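You operate a simulated robot arm through the tools that you are given. There is no shell and no other tool. Be economical: measure what you need, move in short steps, check, and stop when the job is done.

Carry out the task below with a simulated robot arm. There is one attempt and no reset: what you move stays moved.

Task
Polish the tarnish off the brass disc with the felt block and some polish.
Fine: lay the disc on the green mat first; put the block back. Set down upright: felt block. What is to be rubbed or washed off counts as gone when no trace of it is left.
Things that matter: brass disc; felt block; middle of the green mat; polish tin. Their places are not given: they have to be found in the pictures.

It is judged by the outcome, as a careful person would: the job done as asked, and still so three seconds after it is handed in. It fails if anything else is knocked over, pushed out of place, dropped, spilled or broken.

Robot
A 7-joint arm with a two-finger parallel gripper, fixed in place. Base frame: the origin is at the foot of the arm, x ahead of it, y to its left, z up; the work surface is at about z = 760. Lengths are in mm, angles in rad, forces in N, time in s.
With the tool pointing down near the work surface it reaches from about 300 to 700 mm from the base axis. Its first joint turns from -1.152 to 1.152 rad. Payload 1.57 kg.
The TCP is the grasp point between the finger pads, 30 mm short of the fingertips. In the tool frame z runs along the fingers and y along their closing line. Largest opening 110 mm; finger width 24, thickness 12; the body of the gripper, 48 by 112 mm, starts 78 mm behind the TCP.
Orientation is that of the tool frame in the base frame, as [roll, pitch, yaw] about the fixed x, y, z axes, in that order (R = Rz(yaw) Ry(pitch) Rx(roll)). With the fingers straight down and closing along the base's y, the tool's x points along the base's -x, its y along +y and its z along -z.

Tools
- The arm moves only by the tool step_arm. Its argument "plan" is a list of rows, each a list of 7 numbers: the turn, a rotation vector about the base's x, y, z in rad, then the shift along the base's x, y, z in mm, then the finger opening in mm, from 0 to 110. In form: [[wx, wy, wz, tx, ty, tz, gripper], ...]. A call has 1 to 20 rows; each row is the pose to reach, as a shift and turn from the pose commanded when the call began. Each row takes 0.2 s and may step no farther than 50 mm and 0.15 rad from the row before; otherwise, or with a gripper value out of range, the whole call is refused. A pose out of reach is approached as far as the arm can. The call stops where the force on the tool passes 40 N (or 10 N more than at its start, if that is more) or the arm is blocked; 0.2 s more then pass. The fingers move at their own pace (about 108 mm/s each) and stop on an object; they squeeze with about 35 N. The grip force told is the motor's: it shows also when the fingers shut on nothing. Time passes only in rows, and 0.2 s behind the last, so rows that repeat a pose let the fingers close. The reply holds the time, the measured pose of the TCP, the force on the tool along the base axes, the opening and the grip force, in the units named above and with some noise, with the torque about the TCP (base axes, N m) and any sound that the robot's microphone picked up.
- Cameras (640 x 400 px; columns grow to the right, rows downward): "scene" is fixed at [166.4, -397.8, 1396.8]; the picture's right is [0.74, -0.67, 0.00], its down [-0.44, -0.49, -0.76] and it looks along [0.51, 0.56, -0.66] (base axes); focal length 352 px, centre (320, 200). "wrist" rides on the gripper at [70, 16, -141] in the tool frame; the picture's right is [-0.23, 0.97, 0.00], its down [-0.86, -0.20, -0.48] and it looks along [-0.47, -0.11, 0.88] (tool axes); focal length 222 px, centre (320, 200).
- snapshot(camera): a new picture of that camera. The clock stands still meanwhile.
- measure_at(camera, pixels): for up to 12 pixels [column, row] of the newest picture of that camera ("zoom" is the newest enlarged one), the place [x, y, z] in the base frame of the surface seen there, good to about 2 mm. The clock stands still meanwhile.
- inspect(camera, box): a new picture of the part [left, top, right, bottom] of that camera's present view, enlarged. The clock stands still meanwhile.
- sign_off(): hands the job in; it is judged then, once.

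Work in short steps. Measure before you move; look again where a grasp or a placing could have gone wrong, and mend it. You have 80 turns and 54 pictures in all, those below and enlarged ones among them. Open the gripper and draw the arm clear of the work before you hand the job in, unless the task says otherwise; then end with one line.

The tools are called after "Call:" as name(argument=value, ...) on one line, values as JSON. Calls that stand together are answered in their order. step_arm: Moves the arm, as the interface text tells. Its arguments: {"type":"object","properties":{"plan":{"type":"array","items":{"type":"array","items":{"type":"number"}}}},"required":["plan"]} The other tools are called the same way: snapshot (camera) takes a picture; measure_at (camera, pixels) gives the place of the surface under pixels of a picture; inspect (camera, box) takes an enlarged picture of a part of a camera's view; sign_off () hands the job in.

At the start:

```text
clock: 0.0
tcp_pos: [441.8, -89.5, 1056.7]
orientation: [-3.141, 0.0, -3.14]
ft_force: [-0.3, 1.1, 0.0]
wrist_torque: [-0.01, -0.04, -0.02]
grip_width: 110.0
finger_force: 0.1
```

scene: 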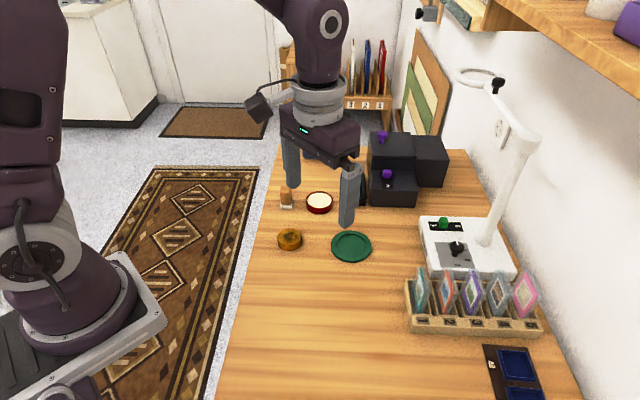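
wrist: 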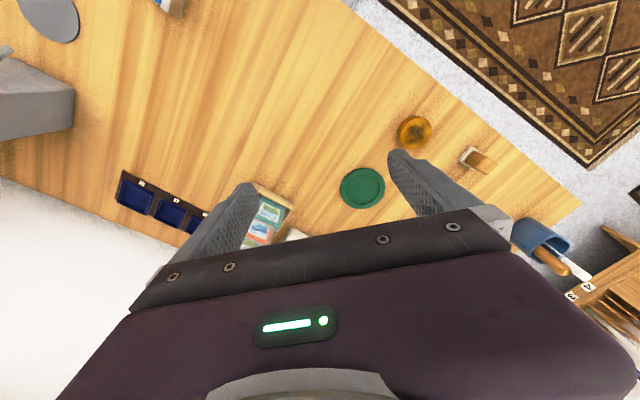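

The scene shows the brass disc near (290,239), green mat (351,246), polish tin (319,202) and felt block (286,198). I enlarge that area to measure.

Call:
inspect(camera="scene", box=[250, 160, 410, 270])

Call:
inspect(camera="wrist", box=[320, 90, 520, 220])

```text
3.64 times, centred on (330, 215) of scene
```

zoom: 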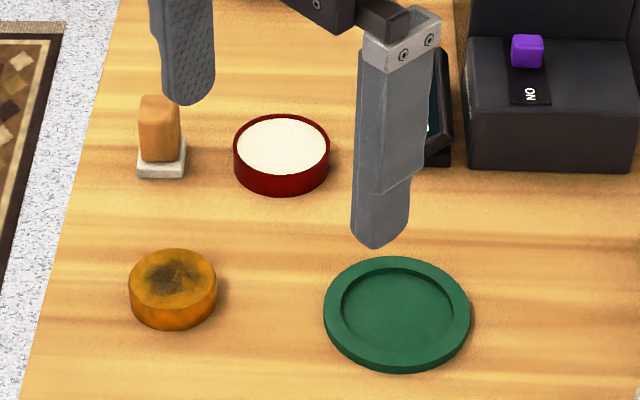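

```text
3.08 times, centred on (420, 155) of wrist
```

zoom: 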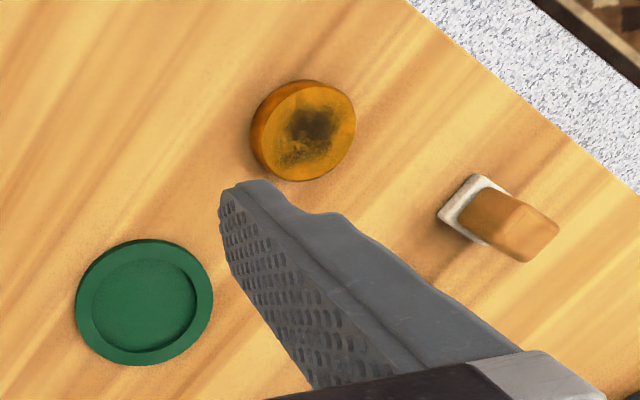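

The wrist zoom shows disc top around (312,128), mat (144,302), block base (480,205) and handle top (530,240). I measure these, and the tin in the scene.

Call:
measure_at(camera="zoom", pixels=[[310, 128], [308, 84], [318, 178], [353, 125], [268, 140], [145, 305], [145, 243], [140, 362], [527, 235], [445, 215], [482, 180], [555, 230]])

Call:
measure_at(camera="scene", pixels=[[319.3, 200.5], [307, 201], [331, 201], [319, 193.5], [319, 208], [286, 194], [286, 188], [286, 205.5], [286, 207], [351, 243], [293, 236], [310, 225]])

```text
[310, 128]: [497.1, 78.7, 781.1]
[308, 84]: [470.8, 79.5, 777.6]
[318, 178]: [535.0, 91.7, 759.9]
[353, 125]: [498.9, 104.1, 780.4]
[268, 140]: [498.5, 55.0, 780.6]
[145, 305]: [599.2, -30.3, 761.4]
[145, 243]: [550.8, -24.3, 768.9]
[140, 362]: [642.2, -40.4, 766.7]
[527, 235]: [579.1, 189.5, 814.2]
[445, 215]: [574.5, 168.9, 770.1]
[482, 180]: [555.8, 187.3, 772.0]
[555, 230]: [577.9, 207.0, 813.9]
```

```text
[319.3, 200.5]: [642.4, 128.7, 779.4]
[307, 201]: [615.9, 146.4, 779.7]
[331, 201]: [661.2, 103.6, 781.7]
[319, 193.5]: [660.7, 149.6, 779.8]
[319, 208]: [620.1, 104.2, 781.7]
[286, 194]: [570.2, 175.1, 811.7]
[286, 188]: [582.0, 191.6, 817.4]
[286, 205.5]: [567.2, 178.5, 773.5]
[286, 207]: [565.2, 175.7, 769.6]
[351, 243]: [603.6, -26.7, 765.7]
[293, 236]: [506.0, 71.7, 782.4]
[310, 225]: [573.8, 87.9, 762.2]
```

Disc centre is about (498,79), top 781; mat centre about (599,-30) with a recess floor ~762 and a rim ~768. I move above the disc and look.

Call:
step_arm(plan=[[0, 0, 0, 10, 28, -30, 110], [0, 0, 0, 20, 56, -60, 110], [0, 0, 0, 30, 84, -90, 110], [0, 0, 0, 40, 112, -120, 110], [0, 0, 0, 50, 140, -150, 110], [0, 0, 0, 56, 168, -180, 110], [0, 0, 0, 56, 168, -180, 110]])

Call:
snapshot(camera="wrist")

```text
clock: 1.6
tcp_pos: [497.6, 76.7, 878.1]
orientation: [-3.141, 0.0, 3.14]
ft_force: [-0.2, 0.4, -0.8]
wrist_torque: [-0.02, 0.03, 0.01]
grip_width: 110.0
finger_force: 0.0
```

```text
49 pictures are left
```

wrist: 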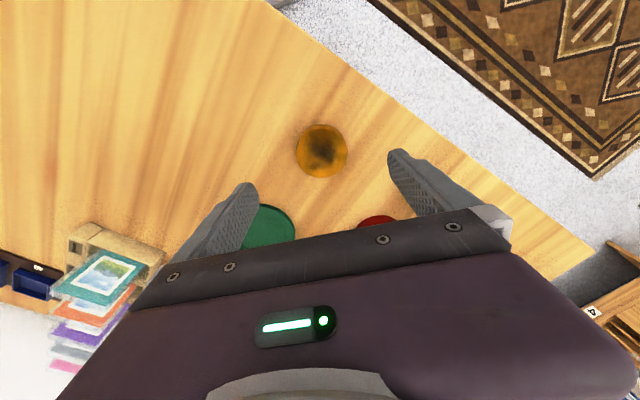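

The disc is at about (321,150). I measure its edges before descending.

Call:
measure_at(camera="wrist", pixels=[[321, 150], [301, 150], [344, 150], [346, 153], [320, 128], [324, 172], [298, 150], [270, 230]])

```text
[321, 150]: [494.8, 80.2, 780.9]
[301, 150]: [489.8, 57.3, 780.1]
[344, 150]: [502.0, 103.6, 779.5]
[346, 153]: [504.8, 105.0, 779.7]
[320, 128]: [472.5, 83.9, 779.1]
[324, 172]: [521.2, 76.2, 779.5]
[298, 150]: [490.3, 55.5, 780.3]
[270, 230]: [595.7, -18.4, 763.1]
```

Centre about (497,80), diameter ~50. I descend to TCP z≈799 (12 mm overlap, so the fingertips will clear the mat rim), and close.

Call:
step_arm(plan=[[0, 0, 0, 0, 2, -40, 110], [0, 0, 0, 0, 2, -65, 110], [0, 0, 0, 0, 2, -78, 110], [0, 0, 0, 0, 2, -78, 80], [0, 0, 0, 0, 2, -78, 30], [0, 0, 0, 0, 2, -78, 30], [0, 0, 0, 0, 2, -78, 30], [0, 0, 0, 0, 2, -78, 30]])

```text
clock: 3.4
tcp_pos: [497.6, 79.6, 800.0]
orientation: [3.141, -0.001, 3.14]
ft_force: [-0.2, 0.1, 0.0]
wrist_torque: [0.01, 0.01, 0.01]
grip_width: 57.4
finger_force: 34.7
```

Gripped at 57 mm width. I lift and carry it toward the mat, then look.

Call:
step_arm(plan=[[0, 0, 0, 0, 0, 20, 30], [0, 0, 0, 0, 0, 50, 30], [0, 0, 0, 30, -30, 60, 30], [0, 0, 0, 60, -60, 60, 30], [0, 0, 0, 85, -90, 60, 30], [0, 0, 0, 100, -110, 60, 30], [0, 0, 0, 100, -110, 60, 30]])

Call:
inspect(camera="scene", box=[270, 160, 430, 260])

Call:
snapshot(camera="wrist")

```text
clock: 5.0
tcp_pos: [597.7, -30.2, 857.8]
orientation: [3.14, 0.0, -3.141]
ft_force: [-0.1, 0.1, -3.9]
wrist_torque: [0.02, -0.02, -0.02]
grip_width: 57.2
finger_force: 35.0
```

```text
4.00 times, centred on (350, 210) of scene
```

zoom: 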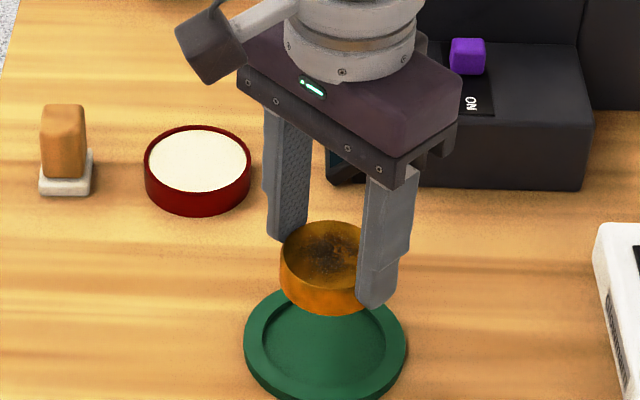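

```text
47 pictures are left
```

wrist: 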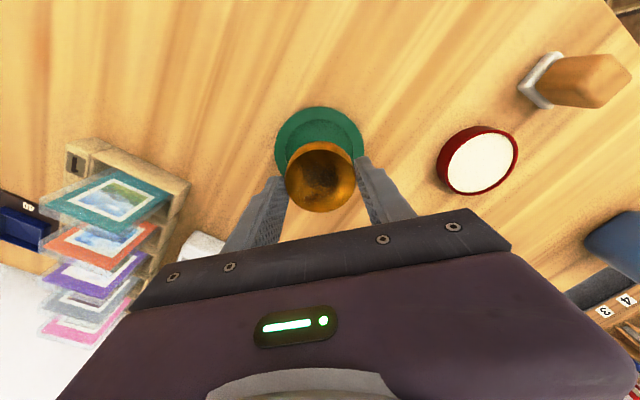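

The mat is seen at (318,140) in the wrist picture and in the zoom about (325,345). I measure its rim and the recess edges.

Call:
measure_at(camera="zoom", pixels=[[325, 345], [247, 340], [403, 345], [325, 396], [325, 388], [265, 342], [386, 345], [67, 110], [66, 190]])

Call:
measure_at(camera="wrist", pixels=[[319, 108], [278, 148], [360, 143], [319, 119], [319, 122], [319, 185]])

```text
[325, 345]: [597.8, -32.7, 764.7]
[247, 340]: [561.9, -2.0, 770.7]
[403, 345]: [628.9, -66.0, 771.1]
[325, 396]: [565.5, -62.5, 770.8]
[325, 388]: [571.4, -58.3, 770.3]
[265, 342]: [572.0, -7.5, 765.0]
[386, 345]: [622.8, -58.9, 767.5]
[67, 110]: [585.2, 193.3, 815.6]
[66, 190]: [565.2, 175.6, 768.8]
```

```text
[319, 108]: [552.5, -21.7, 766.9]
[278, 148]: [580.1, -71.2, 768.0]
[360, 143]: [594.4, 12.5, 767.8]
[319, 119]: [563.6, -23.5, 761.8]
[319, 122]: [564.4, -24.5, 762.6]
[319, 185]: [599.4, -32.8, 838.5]
```

Mat centre ≈ (596.5,-32), recess floor ≈763.5. I lower the disc there in small end steps.

Call:
step_arm(plan=[[0, 0, 0, -1, -2, -25, 30], [0, 0, 0, -1, -2, -43, 30], [0, 0, 0, -1, -2, -48, 30], [0, 0, 0, -1, -2, -51, 30], [0, 0, 0, -1, -2, -53, 30], [0, 0, 0, -1, -2, -54, 30]])

```text
clock: 6.4
tcp_pos: [597.3, -30.5, 804.7]
orientation: [-3.14, -0.001, 3.14]
ft_force: [-0.5, -0.2, -4.2]
wrist_torque: [0.02, 0.03, -0.02]
grip_width: 57.6
finger_force: 34.9
```

No contact yet (force is still just the weight). I lower a little more.

Call:
step_arm(plan=[[0, 0, 0, 0, 0, -1, 30], [0, 0, 0, 0, 0, -1, 30]])

```text
clock: 7.0
tcp_pos: [596.3, -32.3, 803.4]
orientation: [-3.141, -0.002, 3.14]
ft_force: [-0.9, 0.5, -3.1]
wrist_torque: [0.03, -0.04, -0.01]
grip_width: 57.5
finger_force: 35.5
```

Call:
step_arm(plan=[[0, 0, 0, 0, 0, -0.7, 30], [0, 0, 0, 0, 0, -1.3, 30], [0, 0, 0, 0, 0, -1.3, 30]])

```text
clock: 7.8
tcp_pos: [595.8, -31.3, 803.6]
orientation: [3.141, -0.001, -3.141]
ft_force: [-9.5, -0.7, 18.4]
wrist_torque: [0.17, -0.01, 0.08]
grip_width: 57.4
finger_force: 35.1
```

Contact shows (+18 N upward). I release, rise and look.

Call:
step_arm(plan=[[0, 0, 0, 0, 0, 0.7, 30], [0, 0, 0, 0, 0, 0.7, 75], [0, 0, 0, 0, 0, 0.7, 75], [0, 0, 0, 0, 0, 20, 75], [0, 0, 0, 0, 0, 50, 90], [0, 0, 0, 0, 40, 80, 110], [0, 0, 0, 0, 80, 80, 110], [0, 0, 0, 0, 80, 80, 110]])

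Call:
inspect(camera="scene", box=[310, 210, 390, 270])

Call:
snapshot(camera="wrist")

```text
clock: 9.6
tcp_pos: [597.6, 50.3, 883.0]
orientation: [-3.141, 0.0, -3.141]
ft_force: [-0.6, 0.5, 1.0]
wrist_torque: [0.0, -0.03, 0.01]
grip_width: 109.9
finger_force: 0.1
```

```text
6.67 times, centred on (350, 240) of scene
```

zoom: 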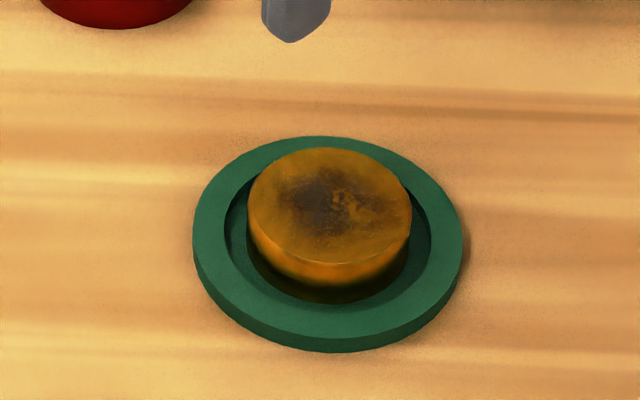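

```text
45 pictures are left
```

wrist: 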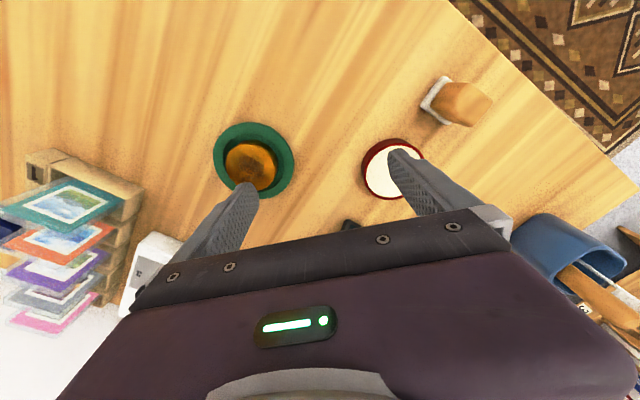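

The disc sits in the recess, but there is a shadow in front; I measure its top for tilt.

Call:
measure_at(camera="zoom", pixels=[[330, 205], [330, 155], [330, 255], [255, 200], [405, 215], [240, 215], [330, 292], [420, 250], [327, 345], [265, 160]])

Call:
measure_at(camera="wrist", pixels=[[250, 165], [250, 150], [250, 182], [230, 165], [270, 165]])

```text
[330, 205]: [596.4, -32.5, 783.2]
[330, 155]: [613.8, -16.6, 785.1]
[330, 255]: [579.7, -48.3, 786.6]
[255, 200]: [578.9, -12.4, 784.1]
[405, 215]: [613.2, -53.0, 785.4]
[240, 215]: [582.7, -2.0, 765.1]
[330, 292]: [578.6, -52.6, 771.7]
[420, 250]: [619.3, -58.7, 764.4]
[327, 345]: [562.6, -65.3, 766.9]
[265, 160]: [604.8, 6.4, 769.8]
```

```text
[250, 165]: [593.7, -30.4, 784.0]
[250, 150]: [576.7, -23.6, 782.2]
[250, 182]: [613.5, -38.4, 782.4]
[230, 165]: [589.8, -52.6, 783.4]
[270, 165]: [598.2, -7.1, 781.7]
```

The disc is level at (596.5,-32.5), top ≈784. Next I move above the felt block and look.

Call:
step_arm(plan=[[0, 0, 0, -5, 35, 20, 110], [0, 0, 0, -10, 70, 20, 110], [0, 0, 0, -15, 105, 20, 110], [0, 0, 0, -20, 135, 20, 110], [0, 0, 0, -20, 135, 20, 110]])

Call:
inspect(camera="wrist", box=[240, 80, 400, 180])

```text
clock: 10.8
tcp_pos: [576.6, 185.6, 901.4]
orientation: [-3.142, -0.001, 3.141]
ft_force: [-0.4, 0.7, 0.2]
wrist_torque: [0.01, -0.01, -0.02]
grip_width: 110.1
finger_force: 0.0
```

```text
4.00 times, centred on (320, 130) of wrist
```

zoom: 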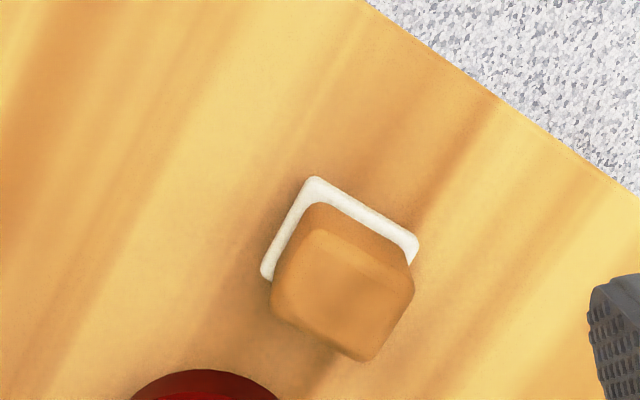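

The block is rotated; I measure the felt corners and handle top corners.

Call:
measure_at(camera="zoom", pixels=[[313, 183], [267, 275], [413, 247], [312, 237], [404, 272], [365, 350], [283, 306], [342, 292], [315, 212], [400, 245]])

Call:
snapshot(camera="scene")

```text
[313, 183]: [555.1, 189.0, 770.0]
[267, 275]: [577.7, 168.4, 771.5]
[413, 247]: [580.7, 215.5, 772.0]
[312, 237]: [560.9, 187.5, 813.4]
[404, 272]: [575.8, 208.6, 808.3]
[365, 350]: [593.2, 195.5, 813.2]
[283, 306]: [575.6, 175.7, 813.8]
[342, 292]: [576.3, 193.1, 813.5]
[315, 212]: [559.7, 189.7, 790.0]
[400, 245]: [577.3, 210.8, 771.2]
```

```text
43 pictures are left
```

scene: 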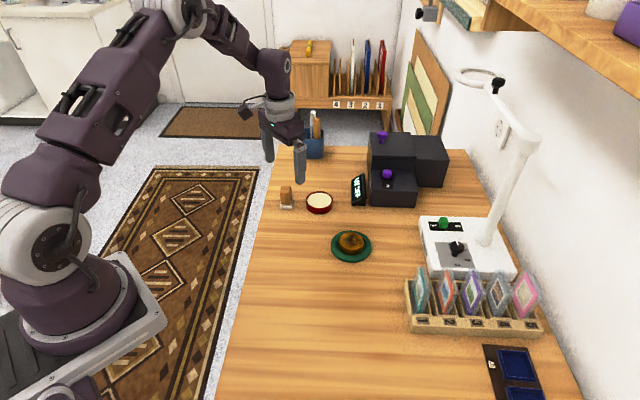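

Block centre ≈ (578,192), long axis at about 48° from x; felt ≈31×37 mm. I turn the gripper by -41.5° so it closes along the long axis (clear of the tin), narrow it to 70, and check.

Call:
step_arm(plan=[[0, 0, -0.145, 0, 2, 0, 90], [0, 0, -0.29, 1, 4, 0, 70], [0, 0, -0.435, 1, 5, 0, 70], [0, 0, -0.58, 1, 6, 0, 70], [0, 0, -0.724, 1, 6.5, -10, 70], [0, 0, -0.724, 1, 6.5, -30, 70], [0, 0, -0.724, 1, 6.5, -30, 70]])

Call:
inspect(camera="wrist", box=[200, 60, 440, 210])

```text
clock: 12.4
tcp_pos: [576.5, 189.7, 872.0]
orientation: [3.141, 0.001, 2.417]
ft_force: [-1.4, 0.0, -0.1]
wrist_torque: [-0.02, 0.0, 0.05]
grip_width: 70.0
finger_force: 0.1
```

```text
2.67 times, centred on (320, 135) of wrist
```

zoom: 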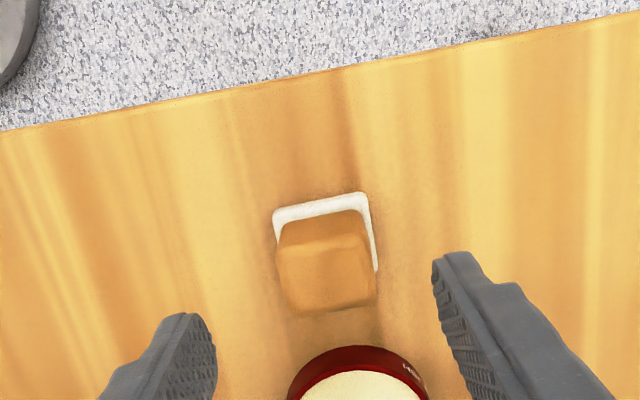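

The block's edge in the picture runs parallel to the finger closing line. I re-measure corners for centring.

Call:
measure_at(camera="zoom", pixels=[[277, 213], [361, 196], [376, 268], [285, 250], [358, 237], [372, 297], [295, 310], [325, 280]])

```text
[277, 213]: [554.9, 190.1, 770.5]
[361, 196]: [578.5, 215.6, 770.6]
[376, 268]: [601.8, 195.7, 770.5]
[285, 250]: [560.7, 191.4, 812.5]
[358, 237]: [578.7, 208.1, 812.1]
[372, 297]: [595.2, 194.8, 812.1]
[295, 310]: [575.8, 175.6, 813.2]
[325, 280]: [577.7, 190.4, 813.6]
```

Handle centre ≈ (578,192.7); I shift +2.5 in y, descend to TCP z≈813 and close.

Call:
step_arm(plan=[[0, 0, 0, 0, 2.5, 0, 70], [0, 0, 0, 0, 2.5, -25, 70], [0, 0, 0, 0, 2.5, -48, 70], [0, 0, 0, 0, 2.5, -59, 70], [0, 0, 0, 0, 2.5, -59, 40], [0, 0, 0, 0, 2.5, -59, 10], [0, 0, 0, 0, 2.5, -59, 10], [0, 0, 0, 0, 2.5, -59, 10]])

```text
clock: 14.2
tcp_pos: [579.3, 191.9, 814.0]
orientation: [3.142, 0.001, 2.416]
ft_force: [0.2, 0.5, 0.0]
wrist_torque: [-0.02, -0.04, 0.0]
grip_width: 33.0
finger_force: 35.7
```

Gripped (33 mm). I lift, carry it over the tin centre (639.5,126), and lower to just above the polish.

Call:
step_arm(plan=[[0, 0, 0, 0, 0, 20, 10], [0, 0, 0, 0, 0, 48, 10], [0, 0, 0, 30, -33, 48, 10], [0, 0, 0, 61, -66, 48, 10], [0, 0, 0, 61, -66, 30, 10], [0, 0, 0, 61, -66, 30, 10]])

Call:
inspect(camera="scene", box=[270, 160, 370, 230])

```text
clock: 15.6
tcp_pos: [641.6, 125.5, 844.2]
orientation: [3.141, 0.001, 2.416]
ft_force: [0.6, -0.2, -1.2]
wrist_torque: [-0.01, 0.01, 0.02]
grip_width: 32.8
finger_force: 34.9
```

```text
5.71 times, centred on (320, 195) of scene
```

zoom: 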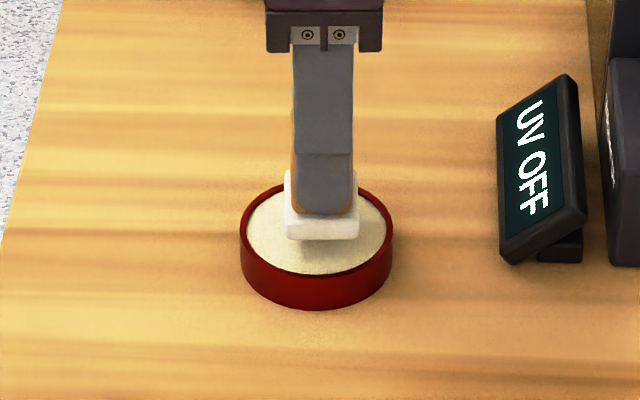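

The felt is centred over the polish. I lower it gently until contact.

Call:
step_arm(plan=[[0, 0, 0, -1, 0.5, -6, 10], [0, 0, 0, -1, 0.5, -9, 10], [0, 0, 0, -1, 0.5, -10, 10], [0, 0, 0, -1, 0.5, -10.7, 10], [0, 0, 0, -1, 0.5, -11.2, 10]])

```text
clock: 16.8
tcp_pos: [639.0, 124.4, 833.1]
orientation: [-3.141, 0.0, 2.417]
ft_force: [0.5, 0.2, -0.3]
wrist_torque: [-0.01, 0.04, -0.02]
grip_width: 32.9
finger_force: 34.7
```

Barely any contact yet; I go on 2 mm in small steps.

Call:
step_arm(plan=[[0, 0, 0, 0, 0, -0.6, 10], [0, 0, 0, 0, 0, -1.2, 10], [0, 0, 0, 0, 0, -1.8, 10], [0, 0, 0, 0, 0, -1.8, 10]])

```text
clock: 17.8
tcp_pos: [638.5, 126.2, 831.5]
orientation: [3.141, 0.002, 2.418]
ft_force: [-1.3, -3.5, 19.8]
wrist_torque: [-0.13, 0.1, 0.0]
grip_width: 32.6
finger_force: 34.8
```

Solid contact with the polish (20 N). I lift and carry the felt over the disc.

Call:
step_arm(plan=[[0, 0, 0, 0, 0, 15, 10], [0, 0, 0, 0, 0, 35, 10], [0, 0, 0, -10, -40, 35, 10], [0, 0, 0, -20, -80, 35, 10], [0, 0, 0, -32, -120, 35, 10], [0, 0, 0, -42.5, -158.5, 35, 10], [0, 0, 0, -42.5, -158.5, 20, 10], [0, 0, 0, -42.5, -158.5, 20, 10]])

Call:
inspect(camera="scene", box=[290, 180, 400, 260])

```text
clock: 19.6
tcp_pos: [596.1, -30.9, 849.0]
orientation: [-3.141, 0.001, 2.416]
ft_force: [-0.2, 0.2, -0.4]
wrist_torque: [0.04, -0.04, 0.01]
grip_width: 33.0
finger_force: 34.8
```

```text
5.00 times, centred on (345, 220) of scene
```

zoom: 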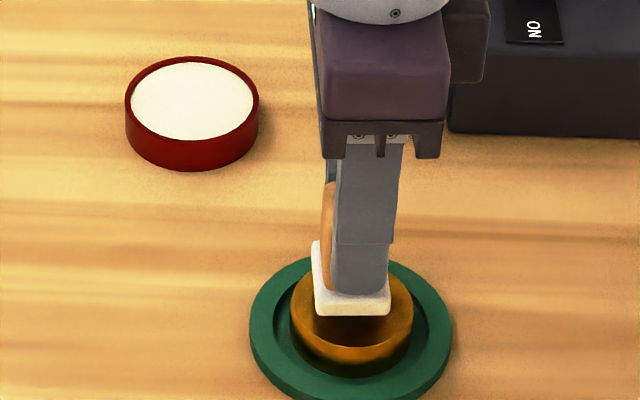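

Felt is over the disc. I lower until contact.

Call:
step_arm(plan=[[0, 0, 0, 1, -1, -8, 10], [0, 0, 0, 1, -1, -12, 10], [0, 0, 0, 1, -1, -13, 10], [0, 0, 0, 1, -1, -13.6, 10], [0, 0, 0, 1, -1, -14.2, 10], [0, 0, 0, 1, -1, -14.2, 10]])

```text
clock: 21.0
tcp_pos: [597.0, -32.9, 838.0]
orientation: [3.141, 0.0, 2.417]
ft_force: [0.2, -0.3, -0.3]
wrist_torque: [-0.01, 0.02, 0.01]
grip_width: 32.8
finger_force: 34.6
```

Call:
step_arm(plan=[[0, 0, 0, 0, 0, -0.6, 10], [0, 0, 0, 0, 0, -1.2, 10], [0, 0, 0, 0, 0, -1.2, 10]])

```text
clock: 21.8
tcp_pos: [597.9, -32.1, 836.4]
orientation: [-3.141, -0.002, 2.417]
ft_force: [-8.6, 2.4, 27.8]
wrist_torque: [0.2, 0.46, 0.02]
grip_width: 32.8
finger_force: 35.0
```

Contact at 28 N; I ease up slightly and rub in circles covering the disc top.

Call:
step_arm(plan=[[0, 0, 0, 0, 0, 0.3, 10], [0, 0, 0, 6, 0, 0.3, 10], [0, 0, 0, 4, 4, 0.3, 10], [0, 0, 0, 0, 6, 0.3, 10], [0, 0, 0, -4, 4, 0.3, 10], [0, 0, 0, -6, 0, 0.3, 10], [0, 0, 0, -4, -4, 0.3, 10], [0, 0, 0, 0, -6, 0.3, 10], [0, 0, 0, 4, -4, 0.3, 10], [0, 0, 0, 11, 0, 0.3, 10], [0, 0, 0, 8, 8, 0.3, 10], [0, 0, 0, 0, 11, 0.3, 10], [0, 0, 0, -8, 8, 0.3, 10], [0, 0, 0, -11, 0, 0.3, 10], [0, 0, 0, -8, -8, 0.3, 10], [0, 0, 0, 0, -11, 0.3, 10], [0, 0, 0, 8, -8, 0.3, 10], [0, 0, 0, 11, 0, 0.3, 10], [0, 0, 0, 0, 0, 0.3, 10], [0, 0, 0, 0, 0, 0.3, 10]])

```text
clock: 26.0
tcp_pos: [597.9, -32.6, 834.9]
orientation: [3.141, 0.0, 2.416]
ft_force: [2.6, 0.2, 5.2]
wrist_torque: [-0.07, -0.11, 0.0]
grip_width: 32.7
finger_force: 35.0
```

Rubbing ran through without a stop (force now 5 N). I lift, move aside and look.

Call:
step_arm(plan=[[0, 0, 0, 0, 0, 20, 10], [0, 0, 0, 0, 40, 40, 10], [0, 0, 0, 0, 80, 40, 10], [0, 0, 0, 0, 80, 40, 10]])

Call:
inspect(camera="scene", box=[310, 210, 390, 270])

```text
clock: 27.0
tcp_pos: [595.0, 45.3, 874.3]
orientation: [3.141, 0.0, 2.416]
ft_force: [-0.2, 0.4, -0.7]
wrist_torque: [-0.01, -0.03, 0.0]
grip_width: 32.9
finger_force: 35.3
```

```text
6.67 times, centred on (350, 240) of scene
```

zoom: 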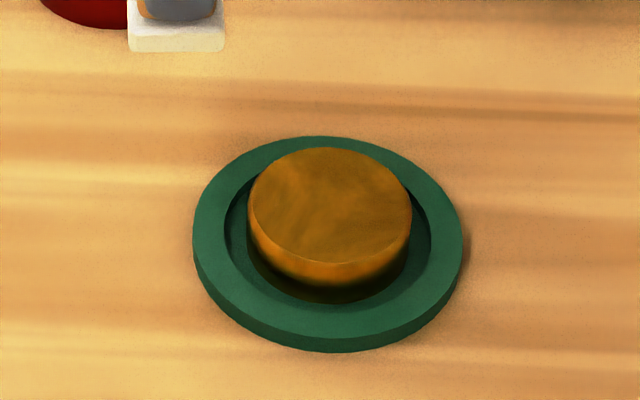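

The dark blotch appears gone; I check for faint traces at higher zoom from both cameras.

Call:
inspect(camera="scene", box=[336, 226, 366, 246])

Call:
snapshot(camera="wrist")

```text
16.00 times, centred on (351, 236) of scene
```

zoom: 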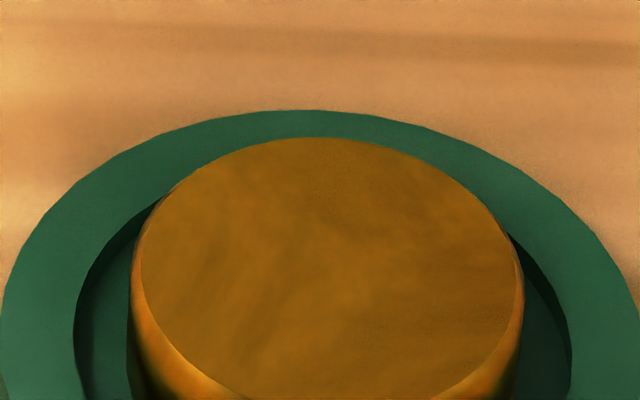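

```text
37 pictures are left
```

wrist: 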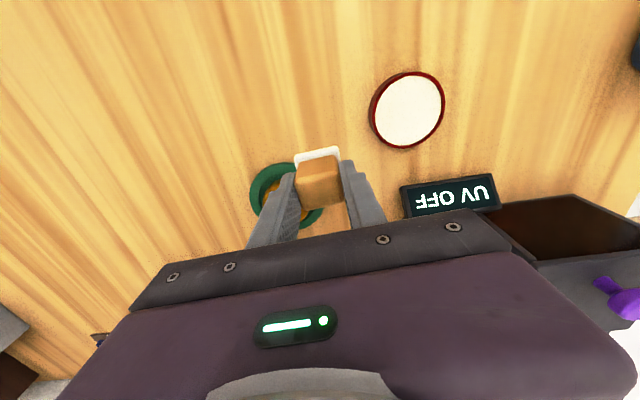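

It looks clean from here, but I make one more firm pass, covering out to the edges, for certainty.

Call:
step_arm(plan=[[0, 0, 0, 0, -40, 0, 10], [0, 0, 0, 0, -80, 0, 10], [0, 0, 0, 0, -80, -25, 10], [0, 0, 0, 0, -80, -37, 10], [0, 0, 0, 0, -80, -39.7, 10], [0, 0, 0, 0, -80, -40.2, 10], [0, 0, 0, 0, -80, -40.4, 10]])

```text
clock: 28.6
tcp_pos: [596.4, -33.1, 836.1]
orientation: [3.141, 0.002, 2.419]
ft_force: [0.3, -2.8, 8.4]
wrist_torque: [-0.12, -0.06, -0.01]
grip_width: 32.9
finger_force: 34.7
```

Call:
step_arm(plan=[[0, 0, 0, 0, 0, -0.2, 10], [0, 0, 0, 7, 0, -0.2, 10], [0, 0, 0, 13, 0, -0.2, 10], [0, 0, 0, 11, 6, -0.2, 10], [0, 0, 0, 6, 11, -0.2, 10], [0, 0, 0, 0, 13, -0.2, 10], [0, 0, 0, -6, 11, -0.2, 10], [0, 0, 0, -11, 6, -0.2, 10], [0, 0, 0, -13, 0, -0.2, 10], [0, 0, 0, -11, -6, -0.2, 10], [0, 0, 0, -6, -11, -0.2, 10], [0, 0, 0, 0, -13, -0.2, 10], [0, 0, 0, 6, -11, -0.2, 10], [0, 0, 0, 11, -6, -0.2, 10], [0, 0, 0, 6, 0, -0.2, 10], [0, 0, 0, 0, 6, -0.2, 10], [0, 0, 0, -6, 0, -0.2, 10], [0, 0, 0, 0, -6, -0.2, 10], [0, 0, 0, 6, 0, -0.2, 10], [0, 0, 0, 0, 0, -0.2, 10]])

```text
clock: 32.8
tcp_pos: [595.6, -33.0, 834.2]
orientation: [-3.141, 0.001, 2.417]
ft_force: [0.6, -0.7, -1.2]
wrist_torque: [0.0, 0.0, -0.01]
grip_width: 32.7
finger_force: 35.4
```

Force fell to none, so either the block crept up in the grip or the disc moved. I lift aside and look.

Call:
step_arm(plan=[[0, 0, 0, 0, 0, 20, 10], [0, 0, 0, 0, 40, 40, 10], [0, 0, 0, 0, 80, 40, 10], [0, 0, 0, 0, 120, 40, 10], [0, 0, 0, 0, 120, 40, 10]])

Call:
inspect(camera="scene", box=[280, 170, 400, 260])

Call:
inspect(camera="wrist", box=[160, 120, 400, 270])

```text
clock: 34.0
tcp_pos: [598.0, 88.5, 875.2]
orientation: [3.14, 0.0, 2.417]
ft_force: [0.7, -0.5, -1.0]
wrist_torque: [0.03, 0.03, -0.01]
grip_width: 32.6
finger_force: 35.0
```

```text
4.44 times, centred on (340, 215) of scene
```

zoom: 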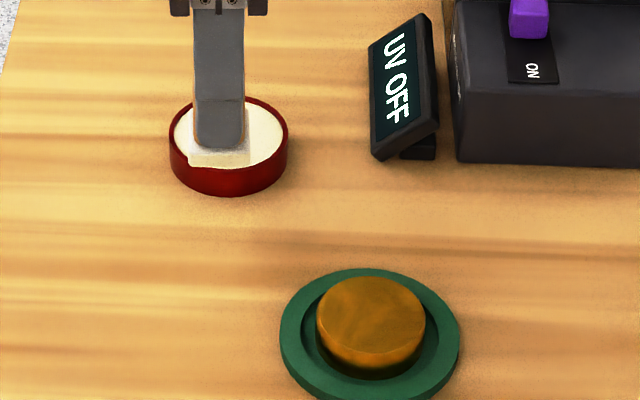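

```text
2.67 times, centred on (280, 195) of wrist
```

zoom: 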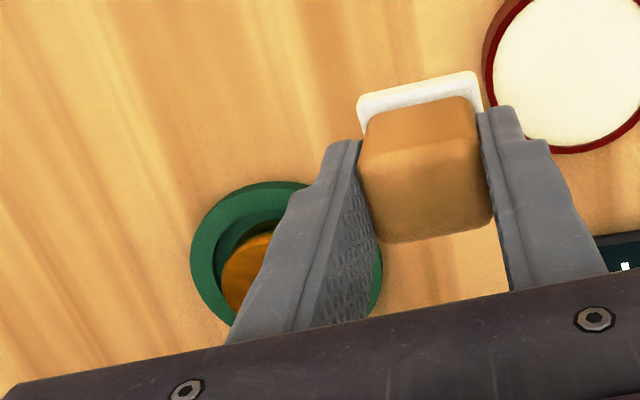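

The disc looks uniformly brass and still in place. One strong zoom to check for traces, plus the felt's height in the grip via measurement.

Call:
inspect(camera="scene", box=[334, 226, 370, 250])

Call:
measure_at(camera="scene", pixels=[[321, 206], [321, 204], [349, 235], [342, 235], [358, 237]])

```text
16.00 times, centred on (352, 238) of scene
```

zoom: 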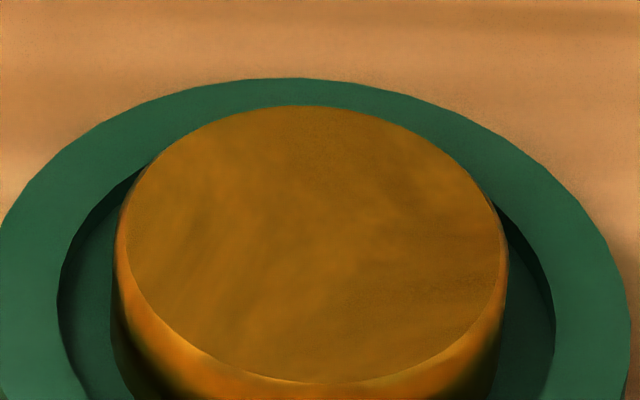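

```text
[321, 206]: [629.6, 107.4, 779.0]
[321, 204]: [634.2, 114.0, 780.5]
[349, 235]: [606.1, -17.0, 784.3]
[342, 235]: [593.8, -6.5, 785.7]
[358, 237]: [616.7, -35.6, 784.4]
```

No trace visible and unchanged between passes. I carry the block back to its original spot (TCP 578,192.5) and lower to just above the table.

Call:
step_arm(plan=[[0, 0, 0, -10, 40, 0, 10], [0, 0, 0, -18.5, 80, 0, 10], [0, 0, 0, -18.5, 105, 0, 10], [0, 0, 0, -18.5, 105, -30, 10], [0, 0, 0, -18.5, 105, -52, 10], [0, 0, 0, -18.5, 105, -57, 10], [0, 0, 0, -18.5, 105, -59.5, 10], [0, 0, 0, -18.5, 105, -60.5, 10], [0, 0, 0, -18.5, 105, -60.5, 10]])

```text
clock: 36.0
tcp_pos: [577.1, 191.8, 815.2]
orientation: [-3.141, -0.001, 2.417]
ft_force: [1.0, -0.6, -1.0]
wrist_torque: [0.01, 0.0, 0.05]
grip_width: 33.0
finger_force: 35.1
```

Still hanging free; I lower in half-millimetre steps to contact.

Call:
step_arm(plan=[[0, 0, 0, 0, 0, -0.5, 10], [0, 0, 0, 0, 0, -1, 10], [0, 0, 0, 0, 0, -1.5, 10], [0, 0, 0, 0, 0, -1.5, 10]])

```text
clock: 37.0
tcp_pos: [577.3, 192.1, 813.3]
orientation: [-3.142, -0.001, 2.418]
ft_force: [0.5, -0.4, -0.4]
wrist_torque: [0.03, -0.01, 0.01]
grip_width: 32.9
finger_force: 35.1
```

Call:
step_arm(plan=[[0, 0, 0, 0, 0, -0.5, 10], [0, 0, 0, 0, 0, -1, 10], [0, 0, 0, 0, 0, -1.3, 10], [0, 0, 0, 0, 0, -1.3, 10]])

```text
clock: 38.0
tcp_pos: [577.7, 191.3, 812.1]
orientation: [3.141, 0.001, 2.417]
ft_force: [0.0, 0.3, 0.3]
wrist_torque: [0.0, -0.02, -0.03]
grip_width: 33.1
finger_force: 35.0
```

Touch may just be starting (0.3 N); another millimetre.

Call:
step_arm(plan=[[0, 0, 0, 0, 0, -0.4, 10], [0, 0, 0, 0, 0, -0.8, 10], [0, 0, 0, 0, 0, -0.8, 10]])

```text
clock: 38.8
tcp_pos: [579.6, 190.5, 812.0]
orientation: [-3.141, 0.001, 2.417]
ft_force: [-4.6, -2.3, 12.7]
wrist_torque: [-0.05, 0.23, 0.0]
grip_width: 33.1
finger_force: 34.5
```

Contact at 13 N. I ease up, open to 70, and rise straight, then look.

Call:
step_arm(plan=[[0, 0, 0, 0, 0, 0.3, 10], [0, 0, 0, 0, 0, 0.3, 45], [0, 0, 0, 0, 0, 0.3, 70], [0, 0, 0, 0, 0, 0.3, 70], [0, 0, 0, 0, 0, 30, 70], [0, 0, 0, 0, 0, 70, 70], [0, 0, 0, 0, 0, 100, 90], [0, 0, 0, 0, 0, 100, 110]])

Call:
inspect(camera="scene", box=[270, 170, 390, 260])

```text
clock: 40.6
tcp_pos: [577.8, 192.1, 911.6]
orientation: [-3.141, 0.0, 2.416]
ft_force: [0.0, 0.2, 0.5]
wrist_torque: [0.03, 0.02, -0.03]
grip_width: 109.9
finger_force: 0.2
```

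```text
4.44 times, centred on (330, 215) of scene
```

zoom: 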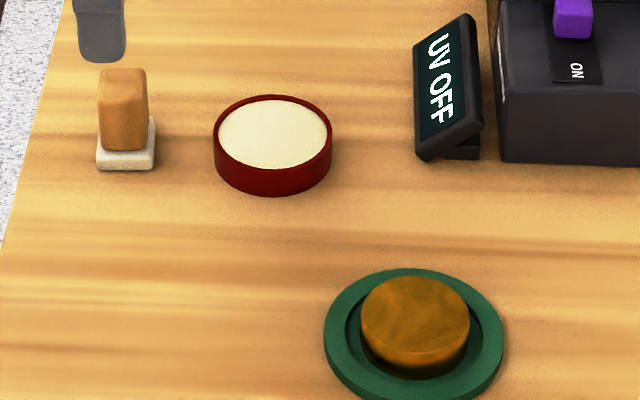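

The block stands upright at its place. I move over the disc for a close wrist view of its top.

Call:
step_arm(plan=[[0, 0, 0, 5, -45, 10, 110], [0, 0, 0, 10, -90, 10, 110], [0, 0, 0, 15, -135, 10, 110], [0, 0, 0, 18, -180, 0, 110], [0, 0, 0, 18, -224, -10, 110], [0, 0, 0, 18, -224, -10, 110]])

Call:
inspect(camera="wrist", box=[270, 100, 370, 180])

```text
clock: 42.0
tcp_pos: [597.0, -32.3, 903.6]
orientation: [3.141, -0.002, 2.417]
ft_force: [0.5, 0.0, -0.1]
wrist_torque: [0.01, 0.04, -0.03]
grip_width: 109.9
finger_force: 0.1
```

```text
5.00 times, centred on (320, 140) of wrist
```

zoom: 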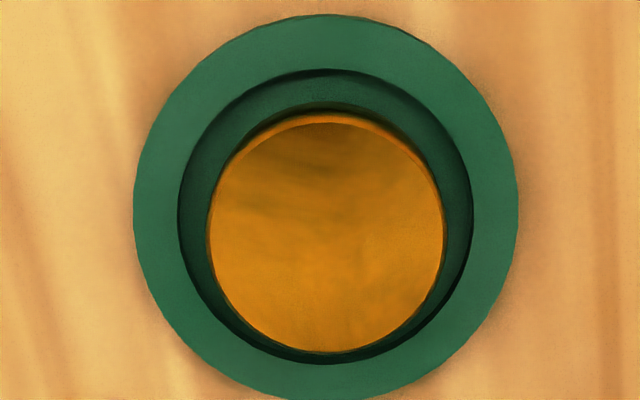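

There is a darker band at the top of the disc, perhaps a reflection of the gripper. I shift 60 mm and raise to see if it moves.

Call:
step_arm(plan=[[0, 0, 0, -25, 25, 20, 110], [0, 0, 0, -50, 40, 50, 110], [0, 0, 0, -60, 40, 80, 110], [0, 0, 0, -60, 40, 80, 110]])

Call:
snapshot(camera="wrist")

```text
clock: 43.0
tcp_pos: [534.2, 9.5, 981.2]
orientation: [3.141, 0.0, 2.417]
ft_force: [0.8, -0.1, -0.4]
wrist_torque: [0.03, 0.0, 0.01]
grip_width: 109.9
finger_force: 0.1
```

```text
31 pictures are left
```

wrist: 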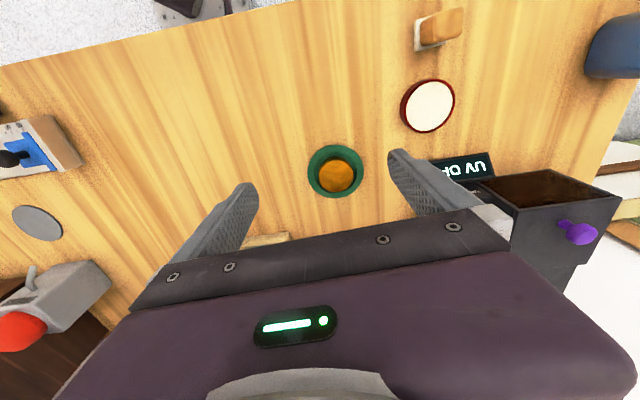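

Call:
inspect(camera="wrist", box=[305, 145, 365, 200])

Call:
inspect(camera="scene", box=[334, 226, 370, 250])

```text
7.27 times, centred on (335, 172) of wrist
```

zoom: 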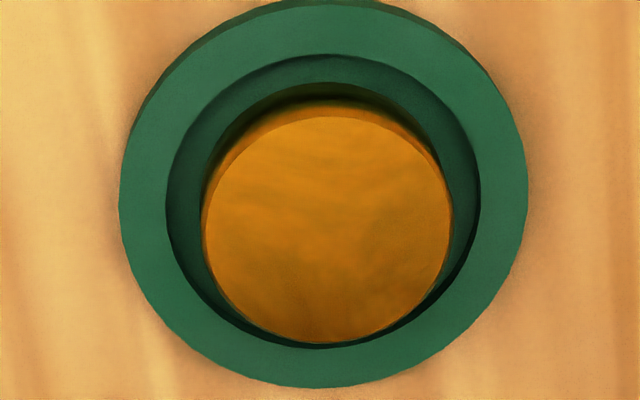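

```text
16.00 times, centred on (352, 238) of scene
```

zoom: 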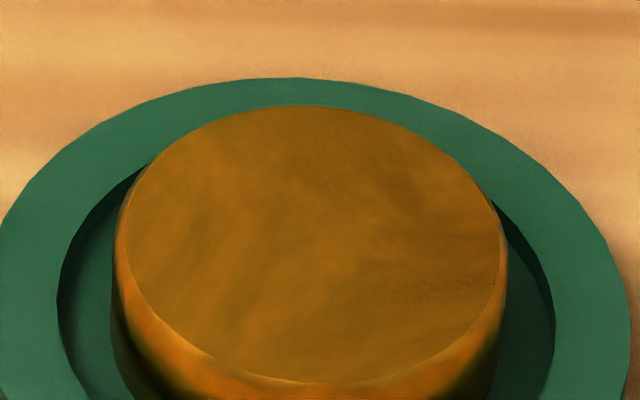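

The dark band moved with the viewpoint, so it was a reflection and the disc is clean. I draw the arm back and up.

Call:
step_arm(plan=[[0, 0, 0, -25, -20, 30, 110], [0, 0, 0, -60, -40, 50, 110], [0, 0, 0, -90, -60, 70, 110], [0, 0, 0, -90, -60, 70, 110]])

Call:
snapshot(camera="scene")

```text
clock: 44.0
tcp_pos: [449.0, -49.8, 1049.1]
orientation: [3.141, 0.0, 2.418]
ft_force: [0.0, -0.5, -0.7]
wrist_torque: [0.01, -0.02, 0.04]
grip_width: 110.1
finger_force: 0.0
```

```text
28 pictures are left
```

scene: 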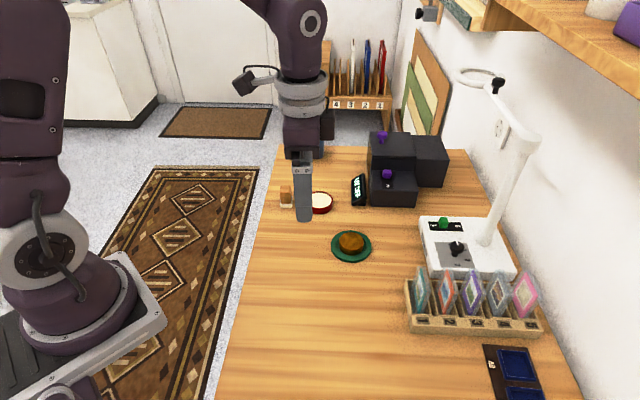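

Everything is in place and the arm is clear, so I hand it in.

Call:
sign_off()

```text
The job is handed in.
```

The brass disc is on the green mat with no tarnish visible from either camera. The felt block is back upright in its original spot, and the arm is clear.
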